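You operate a simulated robot arm through the tools that you are given. There is no shell and no other tool.

Carry out the task below with a simulated two-armed robot. There is one attempt and no reset: what you move stays moved.

JOB
Wipe up the spill on the dresser top with the striped tea cloth and put it back.

The check looks at the end state, three seconds after you hand in, the way a careful person would. Anything else that was tipped, shoved, dropped, spilled or broken makes it a failure. Flat cloth is picked up by pressing the open fingertips on it (5 to 10 N) and closing them slowly along it; thin cloth reads only 2 to 8 mm in the jaws.

ROBOT AND FRAMES
Two 7-joint arms with two-finger parallel grippers on one trunk, on a base that moves. Base frame: it is fixed to the floor where the robot stands at the start and does not move with it; the origin is under the middle of the robot, x ahead of it, y to its left, z up. Lengths are in mm, angles in degrees, forces in N, time in s.
The left shoulder is at the start at [20, 138, 1200], the right one opposite. With the tool pointing down near the work surface each hand reaches from about 140 to 500 mm from the robot's upright axis, wherever it stands, measured 20 degrees to its own side. Places, roughly: striped tea cloth [-3250, 1000, 1000]. Payload 1.57 kg a hand.
The tool frame of a hand sits at the grasp point between the pads (the TCP): z along the fingers, y along the line on which they close. The tips reach 30 mm beyond it. The gripper opens to 80 mm. The fingers are 17 mm wide and 12 mm thick; the gripper's body (40 by 82 mm) begins 80 mm behind the TCP.
Orientation is that of the tool frame in the base frame, as a unit quaternion [x, y, z, w]. With the fingers straight down and closing along the base's y, the tool's x points along the base's -x, its y along +y and its z along -z.

CONTROLS
- The arms move only by the tool play_rows. It takes "left_commands", "right_commands" or both (then of equal length, played together; a hand with none holds still); each is a list that holds one entry, the list of rows, each a list of 7 numbers: the opening, from 0 (shut) to 1 (fully open), then the shift along the tool's x, y, z in mm, then the turn, a rotation vector about the tool's x, y, z in degrees. In form: [[[claw, x, y, z, ax, ay, az], ...]]. A call has 1 to 20 rows; each row is the pose to reach, as a shift and turn from the pose commanded when the call began, along the tool's axes at that moment. A row lasts 0.2 s, in which the tool goes at most 50 mm and 8.6 degrees; a call with a longer step from one row to the next is refused whole, and so is a gripper value outside its range. Where a pose cannot be reached the arm comes as near as it can. A force on the tool above 40 N (or 10 N above the force at the start of the call, whichever is more), or a blocked arm, ends the call early, and 0.2 s more pass. Each finger travels about 45 mm/s and halts on what it meets, pressing with about 24 N; the grip force reading is that of the motor and also rises with nothing between the fingers. The clock runs only during rows and for 0.2 s after the last one: add rows that repeat a pose to give the fingers time. The reply holds the time, the measured pose of the TCP, the force on the tool along the base axes, the opening and the grip force, in the units named above and with some noise, with the torque about the TCP (base axes, N m) and any sound that the robot's microphone picked up, and new pictures: "views" is both (left out), scene, wrist or none (wrist: the cameras of the hands that moved).
- Cameras (640 x 400 px; columns grow to the right, rows downward): "scene" is now at [192.7, 3.9, 1105.7]; the picture's right is [0.05, -1.00, 0.00], its down [-0.35, -0.02, -0.94] and it looks along [0.93, 0.05, -0.35] (base axes); focal length 214 px, centre (320, 200). "left" rides on the left gripper at [72, 7, -122] in its tool frame; the picture's right is [-0.09, 1.00, 0.00], its down [-0.84, -0.08, -0.54] and it looks along [-0.54, -0.05, 0.84] (tool axes); focal length 238 px, centre (320, 200). "right" rides on the right gripper at [72, -7, -122] in its tool frame; the picture's right is [0.09, 1.00, 0.00], its down [-0.84, 0.08, -0.54] and it looks along [-0.54, 0.05, 0.84] (tool axes); focal length 238 px, centre (320, 200). There is no depth. A picture from a camera that has moved, and an enlarged one, comes with that camera's place and axes in the base frame and with its lens.
- raise_lower(by): slides the trunk up (or, below 0, down) by that many mm; the arms and the scene camera ride with it, the base frame stays. It gives what a move gives, with no picture.
- steer(legs): drives the robot by 1 to 6 legs, each [ahead, left, turn to the left] in mm, mm and degrees, along the robot's own axes; the way and the turn of a leg run together, so that a leg with both is an arc; at most 1500 mm and 180 degrees a leg. The arms and the cameras ride along, it lands a little off, and it stops where it bumps. It gives what a move gives, and a new picture of the scene camera.
- pan_tilt(pan, tilt): turns the head with the scene camera to pan (to the left, within 60 degrees either way) and tilt (down, from -29 to 69), counted from straight ahead of the robot. It gives what a move gives, and a new picture of the scene camera.
- inspect(camera, box): a new picture of the part [left, top, right, bottom] of that camera's present view, enlarged. No time passes.
- sign_off(): hands the job in; it is judged then, once.

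Nothing tells you exact positions but the pictures and the camera data. Unless the task says otherwise, let go and move clear before handing in.

The tools are called after "Request:" by a JSON object that holds its "method" and its "body". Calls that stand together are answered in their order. play_rows: Moves the arms, as the interface text tells. Its arguments: {"type":"object","properties":{"left_commands":{"type":"array","items":{"type":"array","items":{"type":"array","items":{"type":"number"}}}},"right_commands":{"type":"array","items":{"type":"array","items":{"type":"array","items":{"type":"number"}}}},"views":{"type":"string","enum":["both","scene","wrist","none"]}},"required":[]} The other tools are called the same way: raise_lower (by) moves the trunk up or down; steer (legs) drives the base; pan_tilt (pan, tilt) turns the head that bears the scene camera; inspect (camera, box) takes an enlarged picture of a part of a camera's view; sign_off () hands the job in.

At the start:

```text
t: 0.0
left_eef_pos: [402.4, 216.1, 1089.5]
left_tcp_rot: [-0.005, 0.999, -0.001, -0.041]
left_contact_force: [0.1, -0.1, -0.1]
left_ft_torque: [0.01, 0.0, 0.02]
left_gripper_width: 79.9
left_grasp_force: 0.1
right_eef_pos: [322.4, -143.8, 1084.6]
right_tcp_rot: [0.003, 0.991, -0.003, -0.136]
right_contact_force: [-0.2, -0.6, 0.1]
right_ft_torque: [-0.03, 0.0, -0.01]
right_gripper_width: 79.9
right_grasp_force: 0.1
trunk travel left (down, up): [-575.0, 665.0]
robot x, y, heading: [-1.7, 1.0, 0.1]
head pan, tilt (commanded): [3.0, 20.6]
```

scene: 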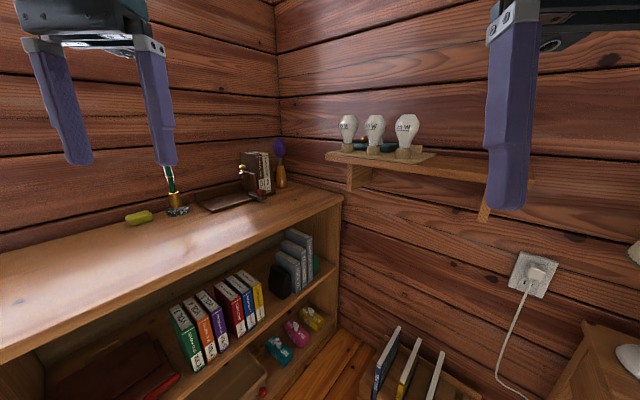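
right: 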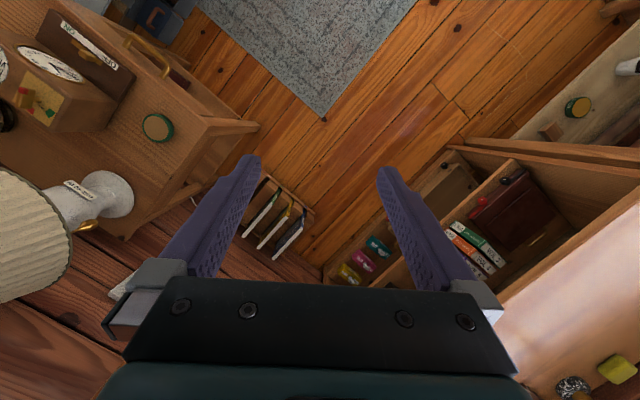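
left: 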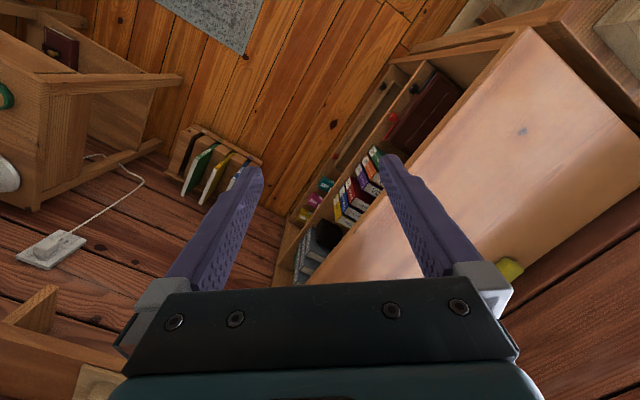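

I see a bookcase to the left, a wall shelf ahead with bulbs, and a table on the right; the tea cloth is said to be behind me at about [-3250, 1000, 1000]. I'll look around with the head first before driving.

Request:
{"method": "pan_tilt", "body": {"pan": 60, "tilt": 25}}

Request:
{"method": "pan_tilt", "body": {"pan": -60, "tilt": 25}}

```text
t: 1.3
left_eef_pos: [401.0, 215.2, 1091.3]
left_tcp_rot: [-0.004, 0.999, 0.0, -0.043]
left_contact_force: [0.0, 0.2, -0.4]
left_ft_torque: [-0.02, -0.01, 0.01]
left_gripper_width: 80.2
left_grasp_force: 0.0
right_eef_pos: [323.1, -144.1, 1083.7]
right_tcp_rot: [0.001, 0.991, -0.003, -0.137]
right_contact_force: [0.0, -0.5, 0.3]
right_ft_torque: [-0.01, 0.05, 0.04]
right_gripper_width: 79.9
right_grasp_force: 0.0
trunk travel left (down, up): [-575.0, 665.0]
robot x, y, heading: [-2.7, -2.0, -0.1]
head pan, tilt (commanded): [60.0, 25.0]
camera scene: at [145.9, 78.8, 1098.7], right [0.87, -0.5, 0.0], down [-0.21, -0.37, -0.91], along [0.45, 0.78, -0.42], focal length 214 px, centre (320, 200)
```

scene: 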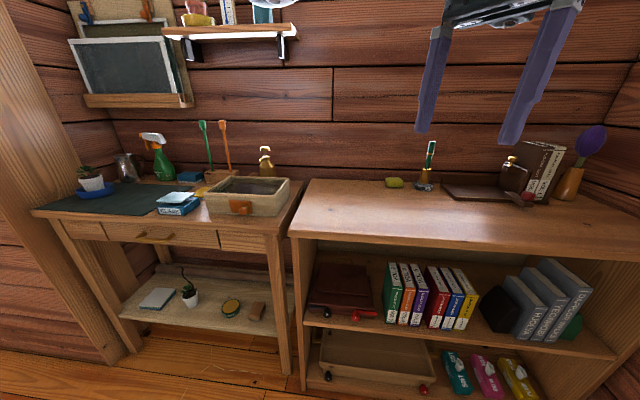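

```text
t: 3.3
left_eef_pos: [401.4, 215.0, 1089.3]
left_tcp_rot: [-0.004, 0.999, -0.001, -0.043]
left_contact_force: [-0.3, 0.3, -0.7]
left_ft_torque: [-0.02, 0.04, 0.01]
left_gripper_width: 80.0
left_grasp_force: 0.1
right_eef_pos: [323.1, -143.7, 1082.7]
right_tcp_rot: [0.002, 0.99, -0.003, -0.138]
right_contact_force: [0.3, 0.8, -0.8]
right_ft_torque: [-0.01, 0.0, 0.01]
right_gripper_width: 79.6
right_grasp_force: 0.1
trunk travel left (down, up): [-575.0, 665.0]
robot x, y, heading: [1.8, 1.1, 0.1]
head pan, tilt (commanded): [-60.0, 25.0]
camera scene: at [145.9, -80.8, 1098.7], right [-0.87, -0.5, 0.0], down [-0.21, 0.37, -0.91], along [0.45, -0.78, -0.42], focal length 214 px, centre (320, 200)
```

scene: 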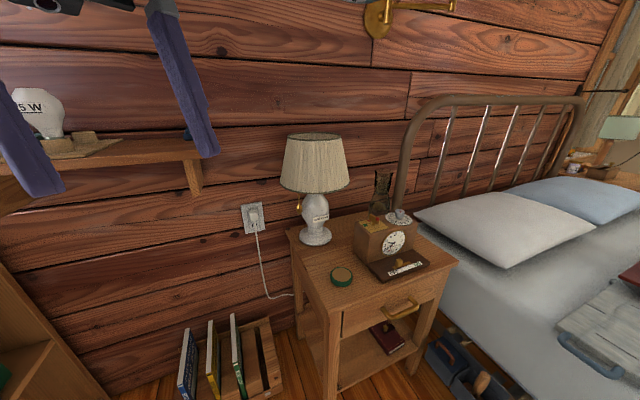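

I'm in a bedroom: desk and bookcase on the left, nightstand and bed on the right. The cloth lies behind me, so I'll turn in place (hands are above the furniture) and look.

Request:
{"method": "pan_tilt", "body": {"pan": 0, "tilt": 22}}

Request:
{"method": "steer", "body": {"legs": [[0, 0, -90]]}}

Request:
{"method": "steer", "body": {"legs": [[0, 0, -80]]}}

```text
t: 4.6
left_eef_pos: [401.8, 216.9, 1090.4]
left_tcp_rot: [-0.004, 0.999, 0.0, -0.044]
left_contact_force: [-0.3, 0.0, -0.1]
left_ft_torque: [0.03, -0.02, 0.0]
left_gripper_width: 80.0
left_grasp_force: 0.0
right_eef_pos: [323.0, -143.9, 1083.5]
right_tcp_rot: [0.002, 0.991, -0.003, -0.137]
right_contact_force: [0.1, -0.2, -1.1]
right_ft_torque: [0.03, -0.02, -0.01]
right_gripper_width: 79.9
right_grasp_force: 0.0
trunk travel left (down, up): [-575.0, 665.0]
robot x, y, heading: [-0.4, 1.3, 0.2]
head pan, tilt (commanded): [0.0, 22.0]
camera scene: at [192.6, -1.1, 1103.5], right [0.0, -1.0, 0.0], down [-0.37, 0.0, -0.93], along [0.93, 0.0, -0.37], focal length 214 px, centre (320, 200)
```

scene: 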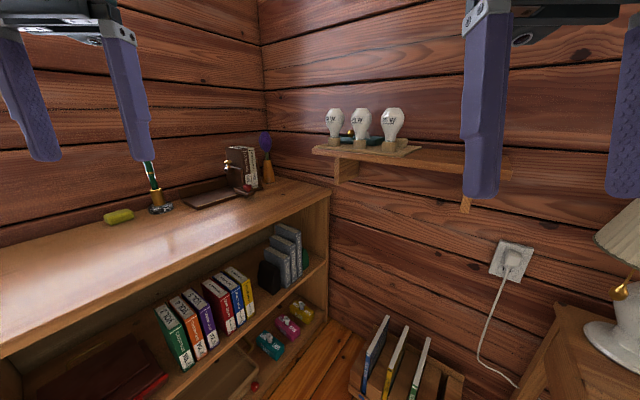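

```text
t: 8.8
left_eef_pos: [205.6, -408.1, 1088.7]
left_tcp_rot: [0.713, 0.699, 0.031, -0.03]
left_contact_force: [0.8, -0.1, -0.2]
left_ft_torque: [-0.02, -0.01, 0.02]
left_gripper_width: 80.0
left_grasp_force: 0.1
right_eef_pos: [-152.6, -319.3, 1081.6]
right_tcp_rot: [0.711, 0.689, 0.096, -0.098]
right_contact_force: [-0.2, -0.1, -0.4]
right_ft_torque: [0.0, 0.0, -0.05]
right_gripper_width: 80.0
right_grasp_force: 0.1
trunk travel left (down, up): [-575.0, 665.0]
robot x, y, heading: [-0.1, 2.3, -91.6]
head pan, tilt (commanded): [0.0, 22.0]
camera scene: at [-5.3, -193.6, 1103.5], right [-1.0, 0.03, 0.0], down [0.01, 0.37, -0.93], along [-0.03, -0.93, -0.37], focal length 214 px, centre (320, 200)
```

scene: 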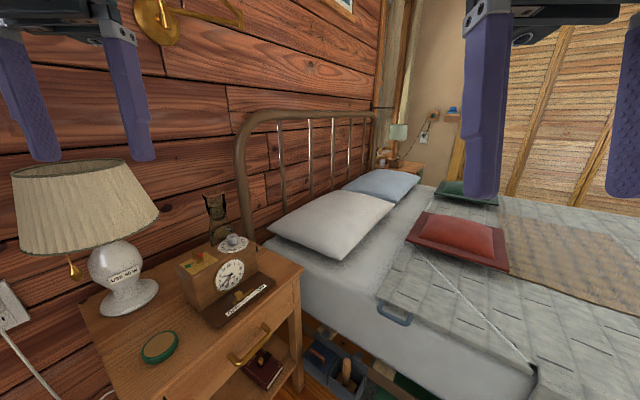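

```text
t: 12.7
left_eef_pos: [-364.4, -272.2, 1089.3]
left_tcp_rot: [0.996, 0.078, 0.042, -0.004]
left_contact_force: [0.3, -0.3, 0.5]
left_ft_torque: [0.0, -0.01, -0.02]
left_gripper_width: 80.0
left_grasp_force: 0.1
right_eef_pos: [-340.1, 95.0, 1083.0]
right_tcp_rot: [0.988, 0.071, 0.138, -0.013]
right_contact_force: [0.3, 0.1, 1.3]
right_ft_torque: [0.04, 0.0, -0.02]
right_gripper_width: 79.9
right_grasp_force: 0.2
trunk travel left (down, up): [-575.0, 665.0]
robot x, y, heading: [2.7, 0.4, -171.8]
head pan, tilt (commanded): [0.0, 22.0]
camera scene: at [-190.7, -29.2, 1103.5], right [-0.15, 0.99, 0.0], down [0.37, 0.05, -0.93], along [-0.92, -0.14, -0.37], focal length 214 px, centre (320, 200)
```

scene: 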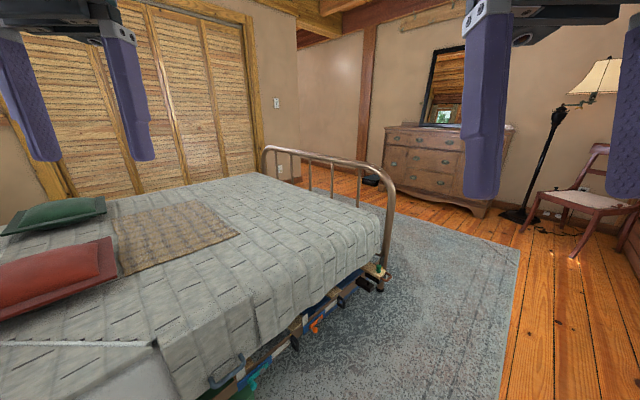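

The dresser with a mirror is at the far wall. I'll enlarge that part and look left/right for obstacles on the way.

Request:
{"method": "inspect", "body": {"camera": "scene", "box": [360, 60, 640, 240]}}

Request:
{"method": "pan_tilt", "body": {"pan": -35, "tilt": 22}}

```text
2.22 times, centred on (500, 150) of scene
camera zoom: at [-190.7, -29.2, 1103.5], right [-0.15, 0.99, 0.0], down [0.37, 0.05, -0.93], along [-0.92, -0.14, -0.37], focal length 477 px, centre (-80, 311)
```

zoom: 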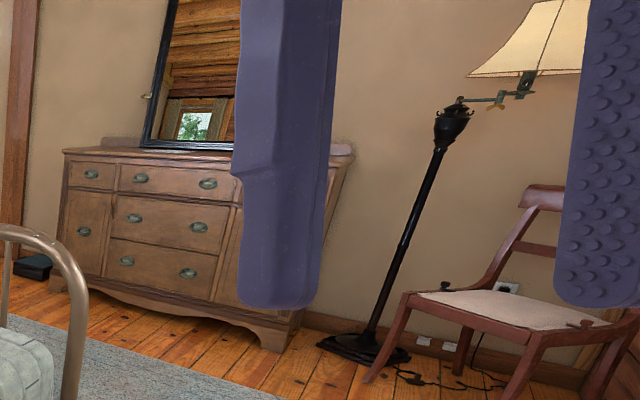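

```text
t: 13.7
left_eef_pos: [-366.3, -271.2, 1089.1]
left_tcp_rot: [0.996, 0.077, 0.043, -0.004]
left_contact_force: [0.4, 0.1, -0.3]
left_ft_torque: [0.0, -0.01, 0.0]
left_gripper_width: 79.8
left_grasp_force: 0.0
right_eef_pos: [-339.9, 94.9, 1083.6]
right_tcp_rot: [0.988, 0.072, 0.138, -0.013]
right_contact_force: [0.3, 0.7, 0.3]
right_ft_torque: [-0.03, -0.02, -0.01]
right_gripper_width: 80.1
right_grasp_force: 0.0
trunk travel left (down, up): [-575.0, 665.0]
robot x, y, heading: [-0.3, -2.0, -171.9]
head pan, tilt (commanded): [-35.0, 22.0]
camera scene: at [-181.9, 25.8, 1103.5], right [0.45, 0.89, 0.0], down [0.34, -0.17, -0.93], along [-0.83, 0.41, -0.37], focal length 214 px, centre (320, 200)
```

scene: 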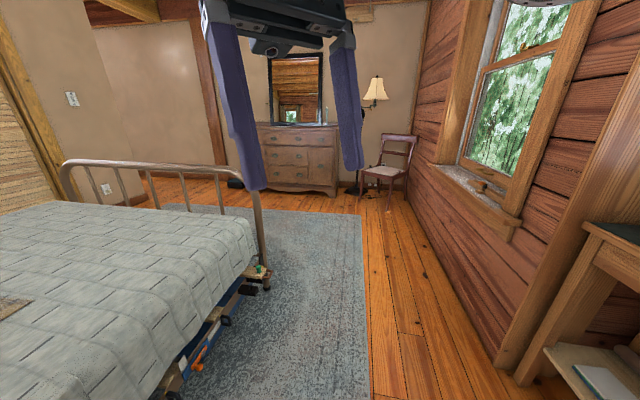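

The room is rotated about -37° from my frame: the dresser wall is at a heading of roughly 143°, and the bed foot end is left of that path. I'll turn to face that heading and check.

Request:
{"method": "pan_tilt", "body": {"pan": 0, "tilt": 20}}

Request:
{"method": "steer", "body": {"legs": [[0, 0, -45]]}}

```text
t: 14.7
left_eef_pos: [-366.8, -271.3, 1088.8]
left_tcp_rot: [0.996, 0.078, 0.043, -0.004]
left_contact_force: [0.1, -0.2, 0.4]
left_ft_torque: [0.0, 0.02, -0.03]
left_gripper_width: 79.9
left_grasp_force: 0.1
right_eef_pos: [-340.3, 95.6, 1083.0]
right_tcp_rot: [0.988, 0.071, 0.138, -0.013]
right_contact_force: [-0.5, 0.0, 0.1]
right_ft_torque: [0.01, -0.03, 0.01]
right_gripper_width: 79.9
right_grasp_force: 0.0
trunk travel left (down, up): [-575.0, 665.0]
robot x, y, heading: [1.8, 1.4, -171.7]
head pan, tilt (commanded): [0.0, 20.0]
camera scene: at [-191.0, -29.2, 1106.8], right [-0.15, 0.99, 0.0], down [0.34, 0.05, -0.94], along [-0.93, -0.14, -0.34], focal length 214 px, centre (320, 200)
```

scene: 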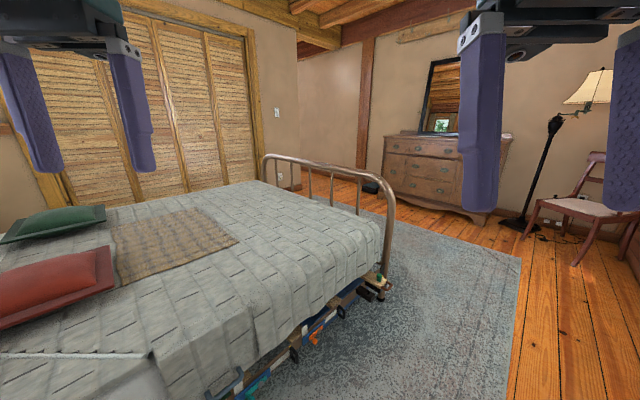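

```text
t: 17.2
left_eef_pos: [-451.3, 66.9, 1090.2]
left_tcp_rot: [0.949, -0.311, 0.04, 0.013]
left_contact_force: [0.3, 0.9, -0.6]
left_ft_torque: [0.02, 0.02, -0.03]
left_gripper_width: 80.1
left_grasp_force: 0.0
right_eef_pos: [-173.1, 308.3, 1083.8]
right_tcp_rot: [0.939, -0.314, 0.132, 0.041]
right_contact_force: [1.2, -0.1, 0.6]
right_ft_torque: [-0.01, 0.0, -0.03]
right_gripper_width: 80.1
right_grasp_force: 0.1
trunk travel left (down, up): [-575.0, 665.0]
robot x, y, heading: [-0.3, -1.1, 143.4]
head pan, tilt (commanded): [0.0, 20.0]
camera scene: at [-154.8, 114.4, 1106.8], right [0.6, 0.8, 0.0], down [0.27, -0.2, -0.94], along [-0.75, 0.56, -0.34], focal length 214 px, centre (320, 200)
```

scene: 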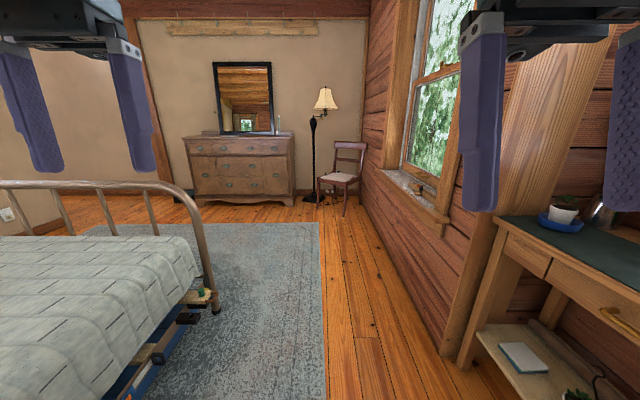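

I'm facing the dresser wall squarely, with clear floor on the rug between bed and window wall. I drive ahead 1500 mm and then slide left in front of the dresser.

Request:
{"method": "steer", "body": {"legs": [[1500, 0, 0]]}}

```text
t: 24.5
left_eef_pos: [-1624.8, 963.4, 1090.3]
left_tcp_rot: [0.947, -0.318, 0.042, 0.014]
left_contact_force: [0.4, -0.4, 0.2]
left_ft_torque: [0.01, 0.03, 0.0]
left_gripper_width: 79.8
left_grasp_force: 0.0
right_eef_pos: [-1343.6, 1201.0, 1082.3]
right_tcp_rot: [0.937, -0.32, 0.132, 0.042]
right_contact_force: [0.2, 0.0, 0.0]
right_ft_torque: [0.0, 0.05, 0.0]
right_gripper_width: 79.9
right_grasp_force: 0.1
trunk travel left (down, up): [-575.0, 665.0]
robot x, y, heading: [-1171.7, 888.2, 142.6]
head pan, tilt (commanded): [0.0, 20.0]
camera scene: at [-1328.3, 1006.3, 1106.8], right [0.61, 0.79, 0.0], down [0.27, -0.21, -0.94], along [-0.75, 0.57, -0.34], focal length 214 px, centre (320, 200)
```

scene: 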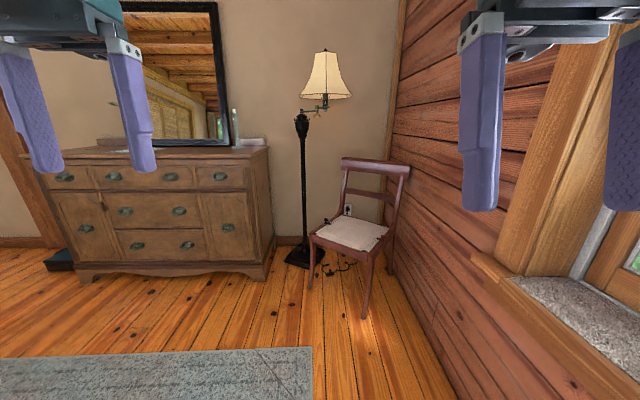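

I see the dresser ahead-left, a floor lamp and chair to its right. I'll enlarge the dresser top to find the spill and cloth.

Request:
{"method": "inspect", "body": {"camera": "scene", "box": [0, 80, 280, 300]}}

Request:
{"method": "pan_tilt", "body": {"pan": 40, "tilt": 20}}

```text
1.82 times, centred on (140, 190) of scene
camera zoom: at [-1328.3, 1006.3, 1106.8], right [0.61, 0.79, 0.0], down [0.27, -0.21, -0.94], along [-0.75, 0.57, -0.34], focal length 390 px, centre (647, 218)
```

zoom: 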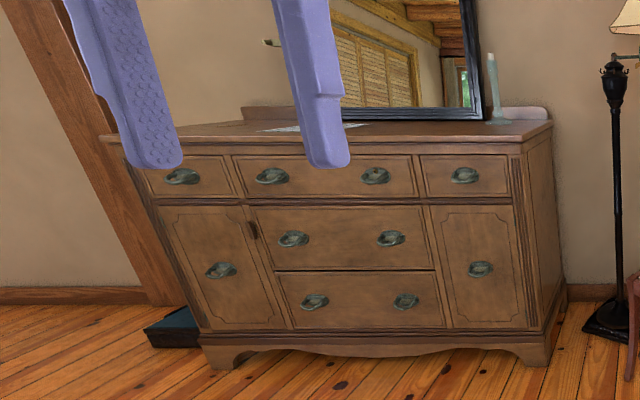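

```text
t: 25.5
left_eef_pos: [-1625.7, 961.9, 1089.6]
left_tcp_rot: [0.948, -0.316, 0.042, 0.014]
left_contact_force: [-0.8, -0.9, 0.1]
left_ft_torque: [0.04, 0.01, 0.03]
left_gripper_width: 80.3
left_grasp_force: 0.1
right_eef_pos: [-1343.4, 1200.4, 1083.5]
right_tcp_rot: [0.937, -0.321, 0.132, 0.042]
right_contact_force: [-0.2, 0.1, -0.2]
right_ft_torque: [-0.01, 0.01, 0.0]
right_gripper_width: 80.1
right_grasp_force: 0.0
trunk travel left (down, up): [-575.0, 665.0]
robot x, y, heading: [-1176.3, 891.3, 142.8]
head pan, tilt (commanded): [40.0, 20.0]
camera scene: at [-1347.5, 945.7, 1106.8], right [-0.04, 1.0, 0.0], down [0.34, 0.01, -0.94], along [-0.94, -0.04, -0.34], focal length 214 px, centre (320, 200)
```

scene: 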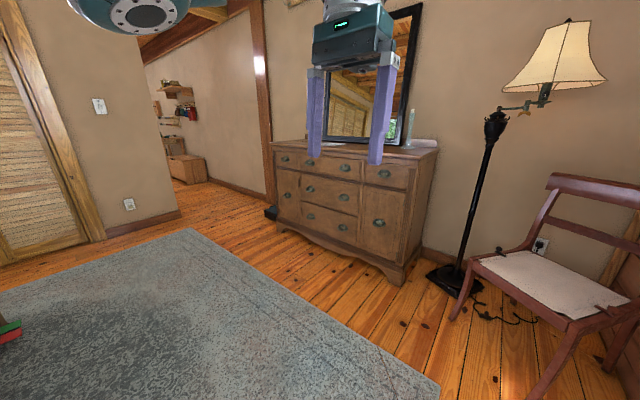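

The dresser's front is around 1.3 m ahead and its middle about 1.1 m to my left. I go ahead 450 more (to clear the bed's foot) and then slide left 1100.

Request:
{"method": "steer", "body": {"legs": [[450, 0, 0], [0, 1100, 0]]}}

Request:
{"method": "pan_tilt", "body": {"pan": 0, "tilt": 20}}

```text
t: 33.6
left_eef_pos: [-2661.6, 354.6, 1088.5]
left_tcp_rot: [0.947, -0.318, 0.041, 0.014]
left_contact_force: [-0.3, -0.1, -0.1]
left_ft_torque: [0.02, 0.04, -0.01]
left_gripper_width: 80.2
left_grasp_force: 0.0
right_eef_pos: [-2377.9, 590.2, 1082.9]
right_tcp_rot: [0.937, -0.321, 0.132, 0.042]
right_contact_force: [-1.3, -0.7, 0.0]
right_ft_torque: [0.0, 0.0, 0.0]
right_gripper_width: 80.1
right_grasp_force: 0.1
trunk travel left (down, up): [-575.0, 665.0]
robot x, y, heading: [-2210.0, 277.6, 142.2]
head pan, tilt (commanded): [40.0, 20.0]
camera scene: at [-2383.4, 336.4, 1106.8], right [-0.04, 1.0, 0.0], down [0.34, 0.01, -0.94], along [-0.94, -0.04, -0.34], focal length 214 px, centre (320, 200)
```

scene: 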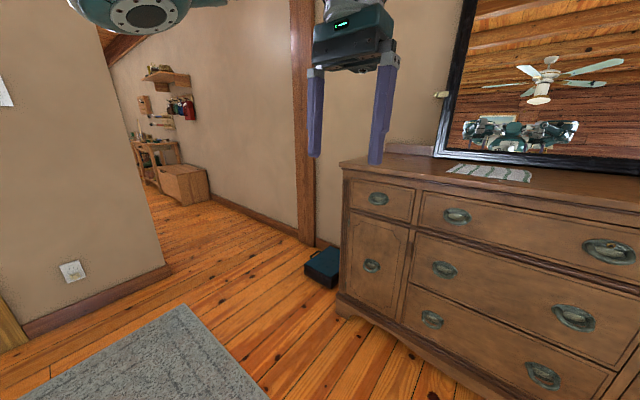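

```text
t: 34.6
left_eef_pos: [-2661.6, 355.2, 1089.4]
left_tcp_rot: [0.947, -0.318, 0.041, 0.014]
left_contact_force: [0.2, 0.2, 0.4]
left_ft_torque: [0.01, -0.02, -0.02]
left_gripper_width: 80.0
left_grasp_force: 0.1
right_eef_pos: [-2378.6, 591.4, 1082.0]
right_tcp_rot: [0.937, -0.322, 0.131, 0.041]
right_contact_force: [0.4, 0.0, 0.5]
right_ft_torque: [0.01, 0.0, 0.02]
right_gripper_width: 80.0
right_grasp_force: 0.0
trunk travel left (down, up): [-575.0, 665.0]
robot x, y, heading: [-2210.5, 281.8, 142.1]
head pan, tilt (commanded): [0.0, 20.0]
camera scene: at [-2364.1, 397.0, 1106.8], right [0.61, 0.79, 0.0], down [0.27, -0.21, -0.94], along [-0.74, 0.57, -0.34], focal length 214 px, centre (320, 200)
```

scene: 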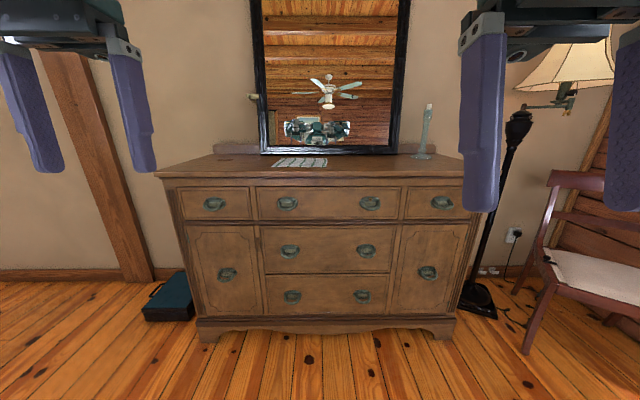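

I see the dresser squarely: a small striped cloth lies flat left of centre, a slim bottle/candle at right, the mirror stands at the back. I'll enlarge the top and raise the trunk for a better view.

Request:
{"method": "inspect", "body": {"camera": "scene", "box": [150, 90, 480, 210]}}

Request:
{"method": "raise_lower", "body": {"by": 250}}

Request:
{"method": "pan_tilt", "body": {"pan": 0, "tilt": 30}}

```text
1.94 times, centred on (315, 150) of scene
camera zoom: at [-2364.1, 397.0, 1106.8], right [0.61, 0.79, 0.0], down [0.27, -0.21, -0.94], along [-0.74, 0.57, -0.34], focal length 416 px, centre (330, 297)
```

zoom: 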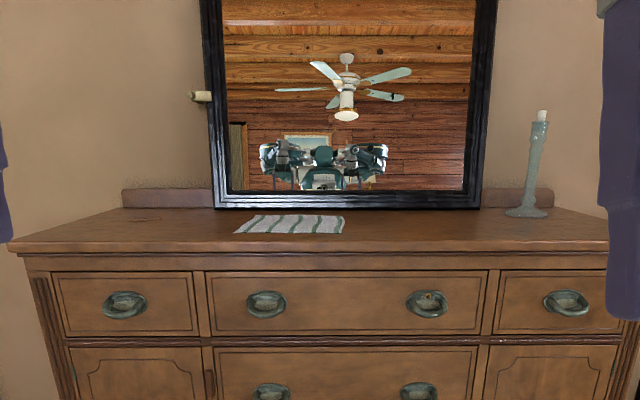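

```text
t: 37.2
left_eef_pos: [-2660.2, 355.7, 1339.3]
left_tcp_rot: [0.948, -0.317, 0.042, 0.014]
left_contact_force: [-0.8, -0.2, 0.6]
left_ft_torque: [0.03, 0.01, 0.0]
left_gripper_width: 79.8
left_grasp_force: 0.1
right_eef_pos: [-2379.4, 590.8, 1334.3]
right_tcp_rot: [0.937, -0.321, 0.132, 0.042]
right_contact_force: [0.6, 0.6, -0.3]
right_ft_torque: [-0.02, 0.01, 0.03]
right_gripper_width: 79.9
right_grasp_force: 0.0
trunk travel left (down, up): [-825.0, 415.0]
robot x, y, heading: [-2206.9, 279.5, 142.7]
head pan, tilt (commanded): [0.0, 20.0]
```

```text
t: 37.9
left_eef_pos: [-2661.6, 354.5, 1340.1]
left_tcp_rot: [0.947, -0.318, 0.042, 0.014]
left_contact_force: [-0.6, -0.4, -0.3]
left_ft_torque: [0.02, 0.02, -0.01]
left_gripper_width: 79.9
left_grasp_force: 0.0
right_eef_pos: [-2379.6, 591.4, 1333.6]
right_tcp_rot: [0.937, -0.322, 0.132, 0.042]
right_contact_force: [0.2, 0.2, 0.7]
right_ft_torque: [-0.03, 0.02, -0.03]
right_gripper_width: 80.1
right_grasp_force: 0.1
trunk travel left (down, up): [-825.0, 415.0]
robot x, y, heading: [-2212.1, 277.9, 142.3]
head pan, tilt (commanded): [0.0, 30.0]
camera scene: at [-2361.9, 395.5, 1340.7], right [0.61, 0.79, 0.0], down [0.4, -0.31, -0.87], along [-0.69, 0.53, -0.5], focal length 214 px, centre (320, 200)
```

scene: 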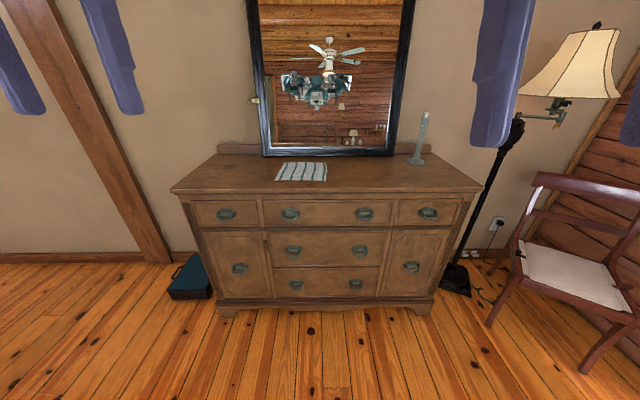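

Request:
{"method": "inspect", "body": {"camera": "scene", "box": [165, 100, 485, 220]}}

Request:
{"method": "inspect", "body": {"camera": "scene", "box": [165, 140, 325, 205]}}

Request:
{"method": "inspect", "body": {"camera": "scene", "box": [325, 140, 485, 205]}}

```text
2.00 times, centred on (325, 160) of scene
camera zoom: at [-2361.9, 395.5, 1340.7], right [0.61, 0.79, 0.0], down [0.4, -0.31, -0.87], along [-0.69, 0.53, -0.5], focal length 429 px, centre (310, 280)
```

zoom: 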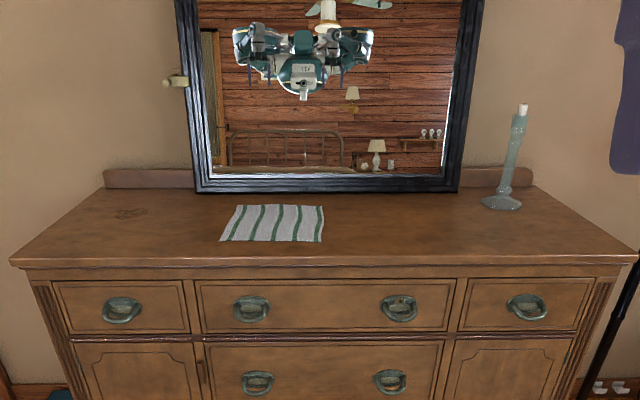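

```text
4.00 times, centred on (245, 172) of scene
camera zoom: at [-2361.9, 395.5, 1340.7], right [0.61, 0.79, 0.0], down [0.4, -0.31, -0.87], along [-0.69, 0.53, -0.5], focal length 858 px, centre (620, 310)
```

zoom: 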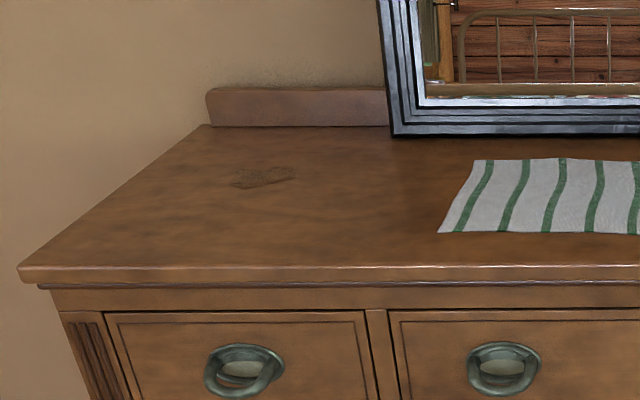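

```text
4.00 times, centred on (405, 172) of scene
camera zoom: at [-2361.9, 395.5, 1340.7], right [0.61, 0.79, 0.0], down [0.4, -0.31, -0.87], along [-0.69, 0.53, -0.5], focal length 858 px, centre (-20, 310)
```

zoom: 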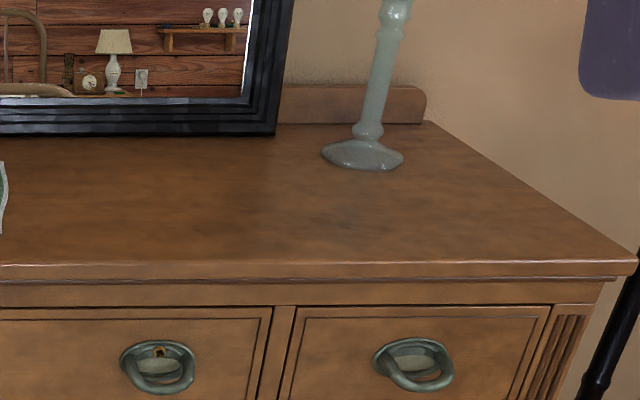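

I can make out the cloth (about 235 mm square, green stripes) and a small dull brown patch on the top's left end — probably the spill. I'll look down to see my own base footprint before driving nearer.

Request:
{"method": "pan_tilt", "body": {"pan": 0, "tilt": 69}}

```text
t: 39.0
left_eef_pos: [-2662.3, 353.5, 1340.4]
left_tcp_rot: [0.947, -0.318, 0.042, 0.014]
left_contact_force: [0.3, -0.6, -0.1]
left_ft_torque: [0.01, -0.03, 0.0]
left_gripper_width: 80.0
left_grasp_force: 0.1
right_eef_pos: [-2380.2, 591.2, 1333.4]
right_tcp_rot: [0.937, -0.321, 0.131, 0.042]
right_contact_force: [0.1, 0.0, 0.2]
right_ft_torque: [0.03, -0.02, 0.01]
right_gripper_width: 79.9
right_grasp_force: 0.0
trunk travel left (down, up): [-825.0, 415.0]
robot x, y, heading: [-2212.2, 283.3, 142.2]
head pan, tilt (commanded): [0.0, 68.8]
camera scene: at [-2334.6, 374.4, 1289.3], right [0.61, 0.79, 0.0], down [0.74, -0.57, -0.36], along [-0.29, 0.22, -0.93], focal length 214 px, centre (320, 200)
```

scene: 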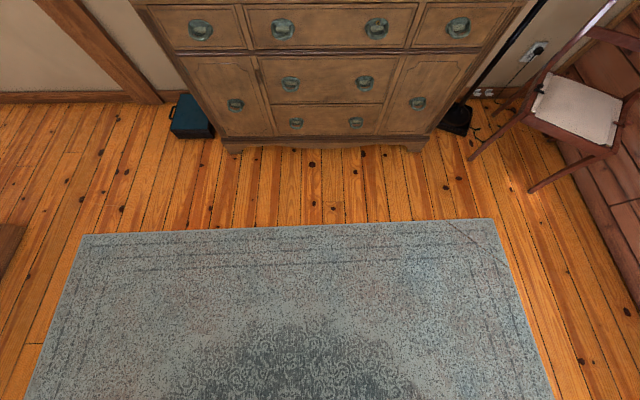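

My base isn't visible in the picture, but there is about 0.99 m from my axis to the dresser front. I'll go ahead 600 mm with the hands raised, then re-look.

Request:
{"method": "pan_tilt", "body": {"pan": 0, "tilt": 45}}

Request:
{"method": "steer", "body": {"legs": [[0, 0, 1.2], [600, 0, 0]]}}

```text
t: 39.9
left_eef_pos: [-2661.2, 354.7, 1339.5]
left_tcp_rot: [0.947, -0.318, 0.042, 0.014]
left_contact_force: [-0.4, -0.1, 0.0]
left_ft_torque: [-0.03, 0.01, 0.02]
left_gripper_width: 80.1
left_grasp_force: 0.1
right_eef_pos: [-2379.3, 590.6, 1333.1]
right_tcp_rot: [0.936, -0.322, 0.132, 0.042]
right_contact_force: [0.3, -0.2, 0.3]
right_ft_torque: [-0.02, 0.01, -0.02]
right_gripper_width: 80.1
right_grasp_force: 0.0
trunk travel left (down, up): [-825.0, 415.0]
robot x, y, heading: [-2211.5, 280.3, 142.3]
head pan, tilt (commanded): [0.0, 45.0]
camera scene: at [-2354.7, 389.8, 1318.0], right [0.61, 0.79, 0.0], down [0.56, -0.43, -0.71], along [-0.56, 0.43, -0.71], focal length 214 px, centre (320, 200)
```

scene: 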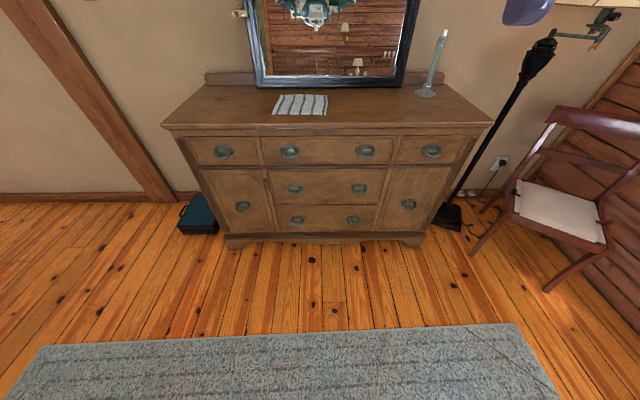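

```text
t: 43.6
left_eef_pos: [-3143.0, 708.0, 1339.6]
left_tcp_rot: [0.949, -0.311, 0.041, 0.014]
left_contact_force: [-0.3, -0.1, 0.4]
left_ft_torque: [0.02, 0.02, -0.02]
left_gripper_width: 79.8
left_grasp_force: 0.0
right_eef_pos: [-2865.3, 947.0, 1332.8]
right_tcp_rot: [0.939, -0.315, 0.133, 0.041]
right_contact_force: [-0.9, 0.1, 0.5]
right_ft_torque: [0.01, 0.0, 0.03]
right_gripper_width: 79.9
right_grasp_force: 0.1
trunk travel left (down, up): [-825.0, 415.0]
robot x, y, heading: [-2692.9, 638.1, 143.2]
head pan, tilt (commanded): [0.0, 45.0]
camera scene: at [-2837.4, 746.6, 1318.1], right [0.6, 0.8, 0.0], down [0.57, -0.42, -0.71], along [-0.57, 0.42, -0.71], focal length 214 px, centre (320, 200)
```

scene: 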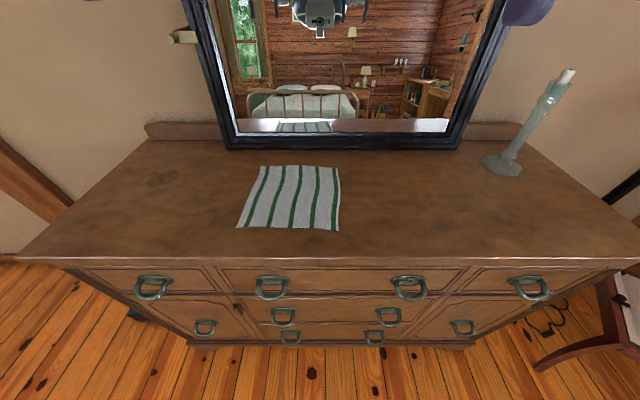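

Now the top is clearly visible. I'll enlarge the spill area and the rest of the top.

Request:
{"method": "inspect", "body": {"camera": "scene", "box": [100, 120, 260, 220]}}

Request:
{"method": "inspect", "body": {"camera": "scene", "box": [320, 130, 560, 270]}}

Request:
{"method": "inspect", "body": {"camera": "scene", "box": [220, 150, 360, 240]}}

```text
4.00 times, centred on (180, 170) of scene
camera zoom: at [-2837.4, 746.6, 1318.1], right [0.6, 0.8, 0.0], down [0.57, -0.42, -0.71], along [-0.57, 0.42, -0.71], focal length 858 px, centre (880, 320)
```

zoom: 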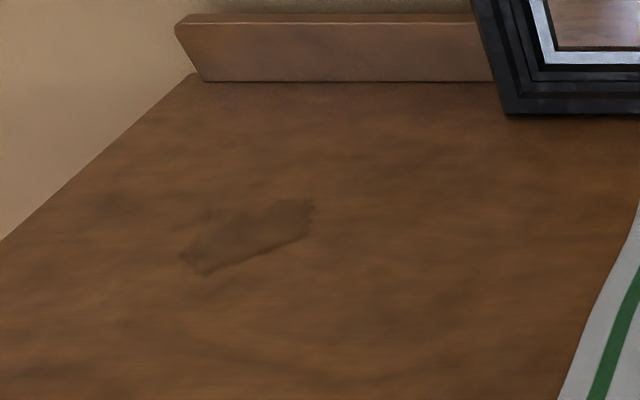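

```text
2.67 times, centred on (440, 200) of scene
camera zoom: at [-2837.4, 746.6, 1318.1], right [0.6, 0.8, 0.0], down [0.57, -0.42, -0.71], along [-0.57, 0.42, -0.71], focal length 572 px, centre (0, 200)
```

zoom: 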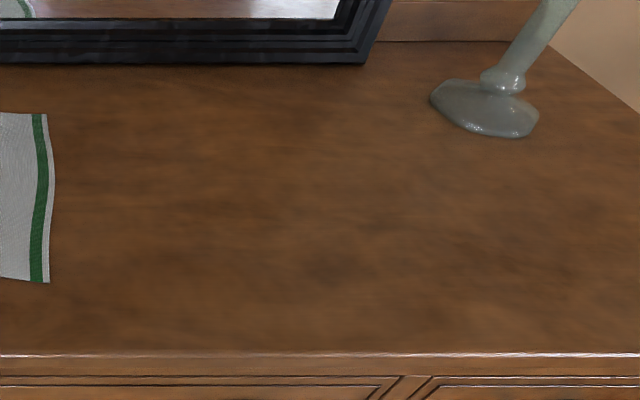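

```text
4.44 times, centred on (290, 195) of scene
camera zoom: at [-2837.4, 746.6, 1318.1], right [0.6, 0.8, 0.0], down [0.57, -0.42, -0.71], along [-0.57, 0.42, -0.71], focal length 953 px, centre (453, 222)
```

zoom: 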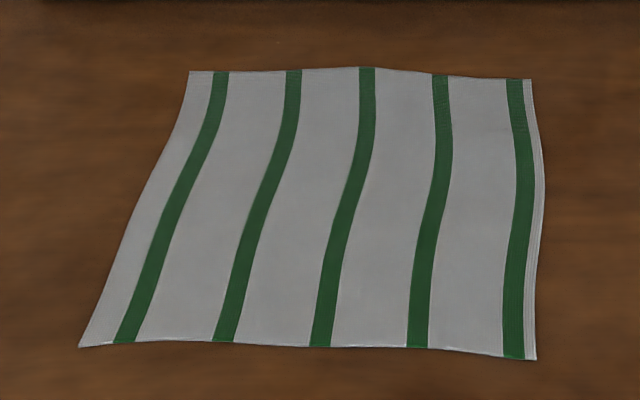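

The spill is a thin brownish film about 90×70 mm near [-3495, 670]; the cloth is centred near [-3215, 941]. I'll check my own outline in the mirror before going closer.

Request:
{"method": "inspect", "body": {"camera": "scene", "box": [200, 0, 500, 150]}}

Request:
{"method": "pan_tilt", "body": {"pan": 0, "tilt": 10}}

```text
2.13 times, centred on (350, 75) of scene
camera zoom: at [-2837.4, 746.6, 1318.1], right [0.6, 0.8, 0.0], down [0.57, -0.42, -0.71], along [-0.57, 0.42, -0.71], focal length 458 px, centre (256, 467)
```

zoom: 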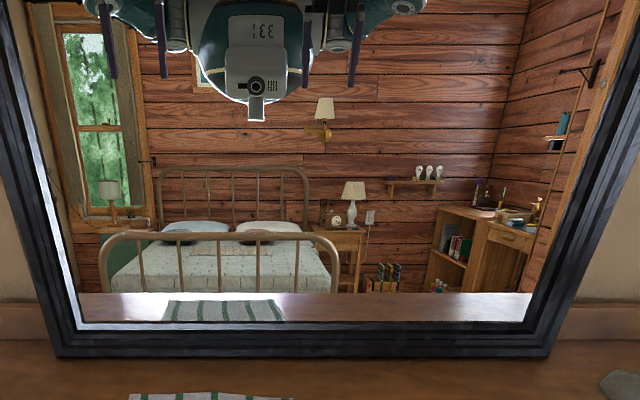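

```text
t: 44.6
left_eef_pos: [-3142.9, 707.6, 1338.9]
left_tcp_rot: [0.949, -0.311, 0.041, 0.013]
left_contact_force: [-0.4, -0.1, -0.2]
left_ft_torque: [0.02, 0.03, 0.03]
left_gripper_width: 80.0
left_grasp_force: 0.1
right_eef_pos: [-2865.2, 947.3, 1333.2]
right_tcp_rot: [0.939, -0.316, 0.131, 0.041]
right_contact_force: [-0.4, 1.4, 0.0]
right_ft_torque: [-0.01, 0.04, 0.0]
right_gripper_width: 79.8
right_grasp_force: 0.1
trunk travel left (down, up): [-825.0, 415.0]
robot x, y, heading: [-2690.4, 639.0, 143.1]
head pan, tilt (commanded): [0.0, 10.0]
camera scene: at [-2846.7, 753.6, 1373.0], right [0.6, 0.8, 0.0], down [0.14, -0.1, -0.98], along [-0.79, 0.59, -0.17], focal length 214 px, centre (320, 200)
```

scene: 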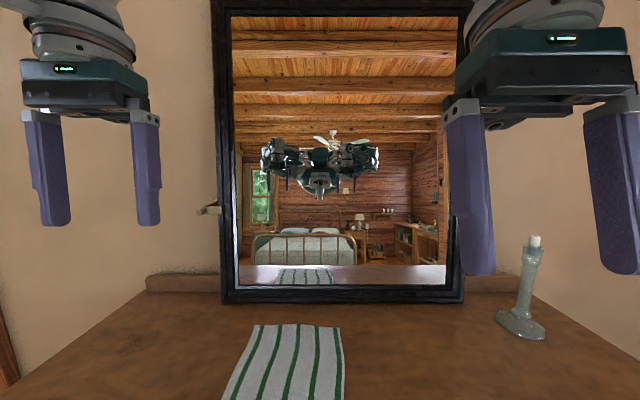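

No visible base, only the torso. I'll edge closer with the hands still high, first 130 mm, and check it lands without a bump.

Request:
{"method": "pan_tilt", "body": {"pan": 0, "tilt": 50}}

Request:
{"method": "steer", "body": {"legs": [[130, 0, 0]]}}

```text
t: 45.7
left_eef_pos: [-3144.7, 707.5, 1339.4]
left_tcp_rot: [0.949, -0.312, 0.041, 0.014]
left_contact_force: [-0.1, -0.1, 0.1]
left_ft_torque: [-0.01, 0.0, 0.01]
left_gripper_width: 79.9
left_grasp_force: 0.1
right_eef_pos: [-2865.3, 947.5, 1332.0]
right_tcp_rot: [0.939, -0.315, 0.131, 0.041]
right_contact_force: [-0.4, -0.1, 0.0]
right_ft_torque: [0.01, -0.01, 0.04]
right_gripper_width: 80.2
right_grasp_force: 0.0
trunk travel left (down, up): [-825.0, 415.0]
robot x, y, heading: [-2689.4, 639.0, 143.2]
head pan, tilt (commanded): [0.0, 50.0]
camera scene: at [-2834.0, 744.1, 1311.2], right [0.6, 0.8, 0.0], down [0.61, -0.46, -0.64], along [-0.51, 0.39, -0.77], focal length 214 px, centre (320, 200)
```

scene: 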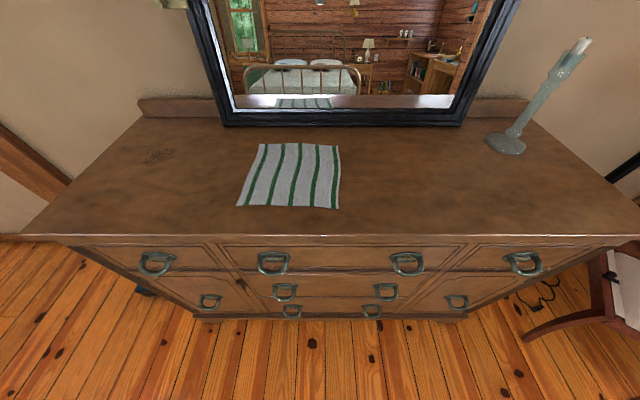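

```text
t: 47.0
left_eef_pos: [-3249.4, 785.5, 1340.0]
left_tcp_rot: [0.949, -0.311, 0.042, 0.014]
left_contact_force: [-0.9, -0.7, -0.1]
left_ft_torque: [-0.01, 0.01, -0.01]
left_gripper_width: 80.1
left_grasp_force: 0.2
right_eef_pos: [-2970.6, 1027.2, 1333.5]
right_tcp_rot: [0.939, -0.314, 0.132, 0.041]
right_contact_force: [0.1, -0.2, 0.1]
right_ft_torque: [0.01, -0.01, 0.02]
right_gripper_width: 80.3
right_grasp_force: 0.1
trunk travel left (down, up): [-825.0, 415.0]
robot x, y, heading: [-2796.5, 714.1, 143.3]
head pan, tilt (commanded): [0.0, 50.0]
camera scene: at [-2939.8, 822.9, 1311.2], right [0.6, 0.8, 0.0], down [0.61, -0.46, -0.64], along [-0.51, 0.38, -0.77], focal length 214 px, centre (320, 200)
```

scene: 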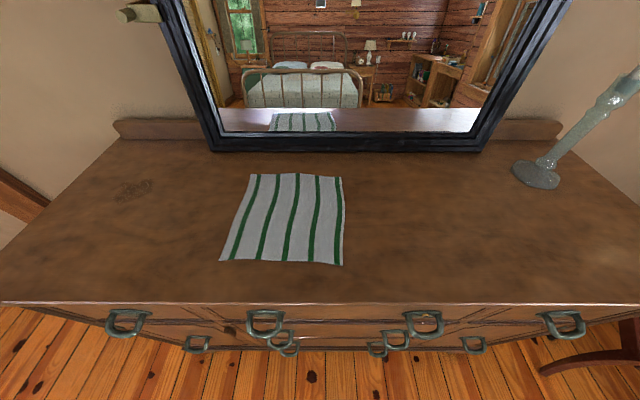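

It landed fine. I'll creep another 60 mm.

Request:
{"method": "steer", "body": {"legs": [[60, 0, 0]]}}

```text
t: 47.9
left_eef_pos: [-3296.4, 820.0, 1338.3]
left_tcp_rot: [0.95, -0.31, 0.042, 0.014]
left_contact_force: [0.1, 1.1, 1.1]
left_ft_torque: [-0.02, 0.02, 0.01]
left_gripper_width: 80.0
left_grasp_force: 0.0
right_eef_pos: [-3018.2, 1063.2, 1333.0]
right_tcp_rot: [0.939, -0.314, 0.132, 0.04]
right_contact_force: [0.1, 0.1, -0.3]
right_ft_torque: [0.01, -0.02, 0.0]
right_gripper_width: 79.8
right_grasp_force: 0.0
trunk travel left (down, up): [-825.0, 415.0]
robot x, y, heading: [-2843.7, 750.3, 143.3]
head pan, tilt (commanded): [0.0, 50.0]
camera scene: at [-2987.5, 858.5, 1311.2], right [0.6, 0.8, 0.0], down [0.61, -0.46, -0.64], along [-0.51, 0.38, -0.77], focal length 214 px, centre (320, 200)
```

scene: 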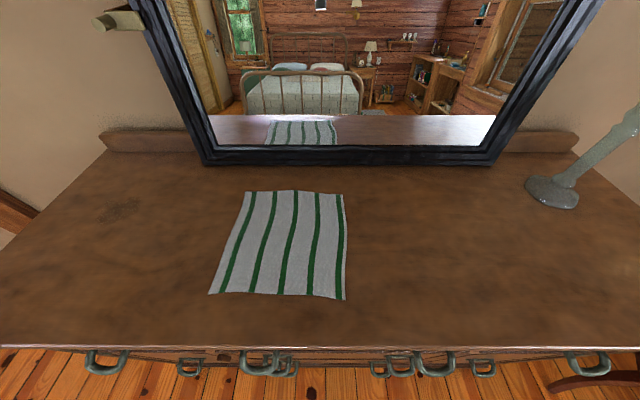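

Now my axis is about 220 mm from the dresser front, cloth front edge at ~290 mm, back edge ~530 mm. I'll lower the trunk 200 mm and bring the left hand upright over the cloth's front edge middle.

Request:
{"method": "raise_lower", "body": {"by": -200}}

Request:
{"method": "play_rows", "body": {"left_commands": [[[1, 18, -28, 1.5, 0, -1, 0], [1, 36, -56, 3, 0, -2, 0], [1, 54, -84, 4.5, 0, -3, 0], [1, 72, -112, 6, 0, -4, 0], [1, 90, -140, 7.4, 0, -4.7, 0], [1, 90, -140, 7.4, 0, -4.7, 0]]], "views": "both"}}

```text
t: 50.1
left_eef_pos: [-3297.2, 821.3, 1138.7]
left_tcp_rot: [0.95, -0.311, 0.042, 0.013]
left_contact_force: [0.4, 0.2, 0.2]
left_ft_torque: [-0.02, 0.0, 0.0]
left_gripper_width: 79.8
left_grasp_force: 0.0
right_eef_pos: [-3019.1, 1062.4, 1132.5]
right_tcp_rot: [0.939, -0.315, 0.133, 0.041]
right_contact_force: [0.3, -0.5, -0.5]
right_ft_torque: [0.02, 0.0, -0.02]
right_gripper_width: 80.0
right_grasp_force: 0.1
trunk travel left (down, up): [-625.0, 615.0]
robot x, y, heading: [-2845.4, 749.7, 143.2]
head pan, tilt (commanded): [0.0, 50.0]
```

```text
t: 51.5
left_eef_pos: [-3144.1, 879.6, 1139.0]
left_tcp_rot: [0.951, -0.31, 0.002, 0.0]
left_contact_force: [-0.4, 0.3, 0.1]
left_ft_torque: [-0.01, -0.01, -0.01]
left_gripper_width: 80.1
left_grasp_force: 0.1
right_eef_pos: [-3018.3, 1062.7, 1132.1]
right_tcp_rot: [0.939, -0.314, 0.132, 0.041]
right_contact_force: [0.6, 0.3, 1.1]
right_ft_torque: [-0.03, -0.01, 0.02]
right_gripper_width: 80.1
right_grasp_force: 0.0
trunk travel left (down, up): [-625.0, 615.0]
robot x, y, heading: [-2849.4, 753.1, 143.1]
head pan, tilt (commanded): [0.0, 50.0]
camera scene: at [-2987.6, 858.6, 1111.2], right [0.6, 0.8, 0.0], down [0.61, -0.46, -0.64], along [-0.51, 0.38, -0.77], focal length 214 px, centre (320, 200)
camera left: at [-3089.1, 832.1, 1261.3], right [-0.66, -0.75, 0.0], down [-0.63, 0.56, 0.54], along [-0.4, 0.36, -0.84], focal length 238 px, centre (320, 200)
```

scene: 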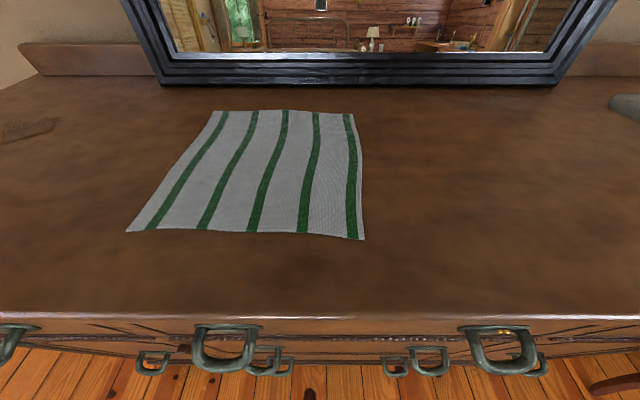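
left: 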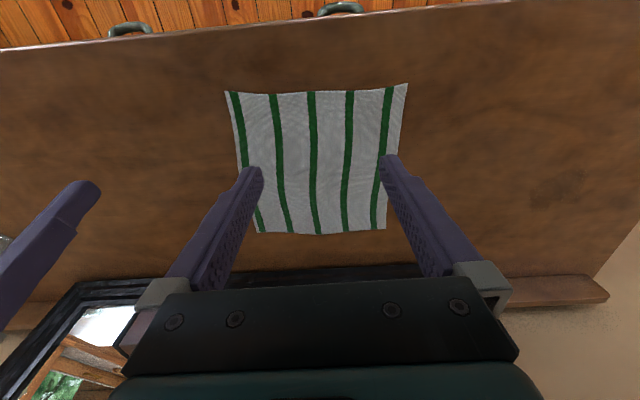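

The hand is upright about 28 mm inside the cloth's front edge at its middle. I'll descend to just above the surface with the fingers at about 50 mm.

Request:
{"method": "play_rows", "body": {"left_commands": [[[0.65, 0, 0, 25, 0, 0, 0], [0.65, 0, 0, 50, 0, 0, 0], [0.65, 0, 0, 75, 0, 0, 0], [0.65, 0, 0, 100, 0, 0, 0], [0.65, 0, 0, 125, 0, 0, 0], [0.65, 0, 0, 145, 0, 0, 0], [0.65, 0, 0, 160, 0, 0, 0], [0.65, 0, 0, 168, 0, 0, 0], [0.65, 0, 0, 168, 0, 0, 0]]], "views": "both"}}

```text
t: 53.5
left_eef_pos: [-3141.4, 879.6, 972.1]
left_tcp_rot: [0.95, -0.311, 0.003, 0.001]
left_contact_force: [0.3, -0.4, 0.8]
left_ft_torque: [-0.03, -0.01, 0.0]
left_gripper_width: 52.1
left_grasp_force: 0.1
right_eef_pos: [-3018.9, 1062.2, 1133.9]
right_tcp_rot: [0.939, -0.314, 0.133, 0.04]
right_contact_force: [0.4, -0.3, -0.3]
right_ft_torque: [0.05, 0.0, 0.01]
right_gripper_width: 80.0
right_grasp_force: 0.0
trunk travel left (down, up): [-625.0, 615.0]
robot x, y, heading: [-2845.9, 757.4, 143.3]
head pan, tilt (commanded): [0.0, 50.0]
camera scene: at [-2987.6, 858.6, 1111.2], right [0.6, 0.8, 0.0], down [0.61, -0.46, -0.64], along [-0.51, 0.38, -0.77], focal length 214 px, centre (320, 200)
camera left: at [-3088.3, 832.6, 1094.3], right [-0.66, -0.75, 0.0], down [-0.63, 0.56, 0.54], along [-0.4, 0.36, -0.84], focal length 238 px, centre (320, 200)
```

scene: 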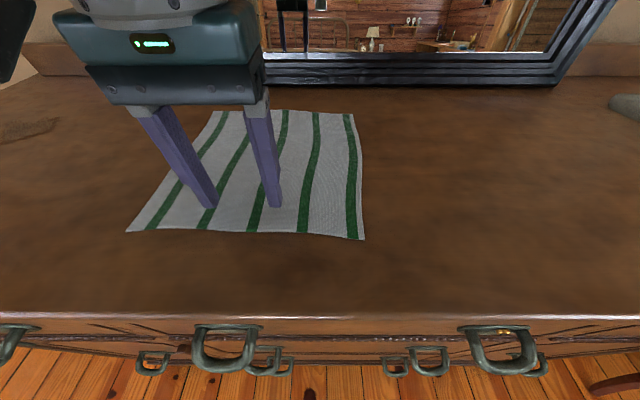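
left: 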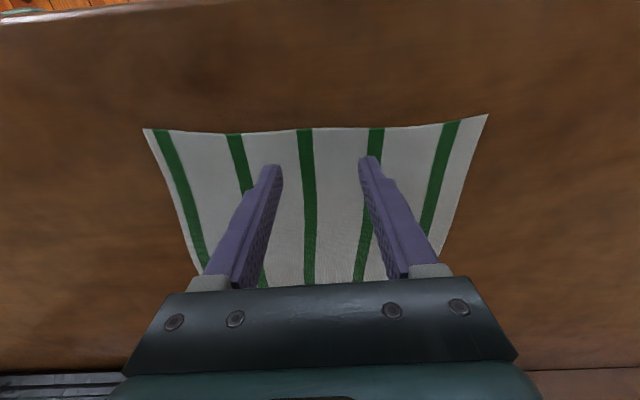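

Tips hover about 19 mm over the cloth, nicely inside the edge. I'll ease down until the force reading rises.

Request:
{"method": "play_rows", "body": {"left_commands": [[[0.65, 0, 0, 5, 0, 0, 0], [0.65, 0, 0, 10, 0, 0, 0], [0.65, 0, 0, 14, 0, 0, 0], [0.65, 0, 0, 17, 0, 0, 0], [0.65, 0, 0, 17, 0, 0, 0]]], "views": "none"}}

```text
t: 54.4
left_eef_pos: [-3140.7, 880.8, 961.3]
left_tcp_rot: [0.95, -0.311, 0.0, -0.002]
left_contact_force: [3.2, -4.1, 18.7]
left_ft_torque: [-0.55, 0.18, 0.14]
left_gripper_width: 52.2
left_grasp_force: 0.4
right_eef_pos: [-3019.2, 1061.5, 1134.5]
right_tcp_rot: [0.939, -0.315, 0.132, 0.04]
right_contact_force: [0.1, 0.1, -0.1]
right_ft_torque: [0.0, 0.01, 0.01]
right_gripper_width: 80.1
right_grasp_force: 0.1
trunk travel left (down, up): [-625.0, 615.0]
robot x, y, heading: [-2846.8, 753.0, 143.5]
head pan, tilt (commanded): [0.0, 50.0]
stopped in row 4 (left hand): the force on the tool passed its limit at 48 N (the readings are from after the stop); the commanded pose is now the measured one
```

Contact came sooner than estimated (surface at about z=931). I'll ease up 2 mm to get a light press.

Request:
{"method": "play_rows", "body": {"left_commands": [[[0.65, 0, 0, -1, 0, 0, 0], [0.65, 0, 0, -1.5, 0, 0, 0], [0.65, 0, 0, -1.5, 0, 0, 0]]], "views": "none"}}

```text
t: 55.2
left_eef_pos: [-3141.8, 880.9, 959.8]
left_tcp_rot: [0.95, -0.312, 0.001, -0.001]
left_contact_force: [-0.7, 0.1, 8.3]
left_ft_torque: [-0.23, 0.14, 0.0]
left_gripper_width: 51.9
left_grasp_force: 0.3
right_eef_pos: [-3019.5, 1063.0, 1132.3]
right_tcp_rot: [0.939, -0.314, 0.132, 0.04]
right_contact_force: [-0.3, -0.7, -0.2]
right_ft_torque: [-0.02, 0.04, -0.01]
right_gripper_width: 80.1
right_grasp_force: 0.1
trunk travel left (down, up): [-625.0, 615.0]
robot x, y, heading: [-2844.4, 753.3, 143.2]
head pan, tilt (commanded): [0.0, 50.0]
```

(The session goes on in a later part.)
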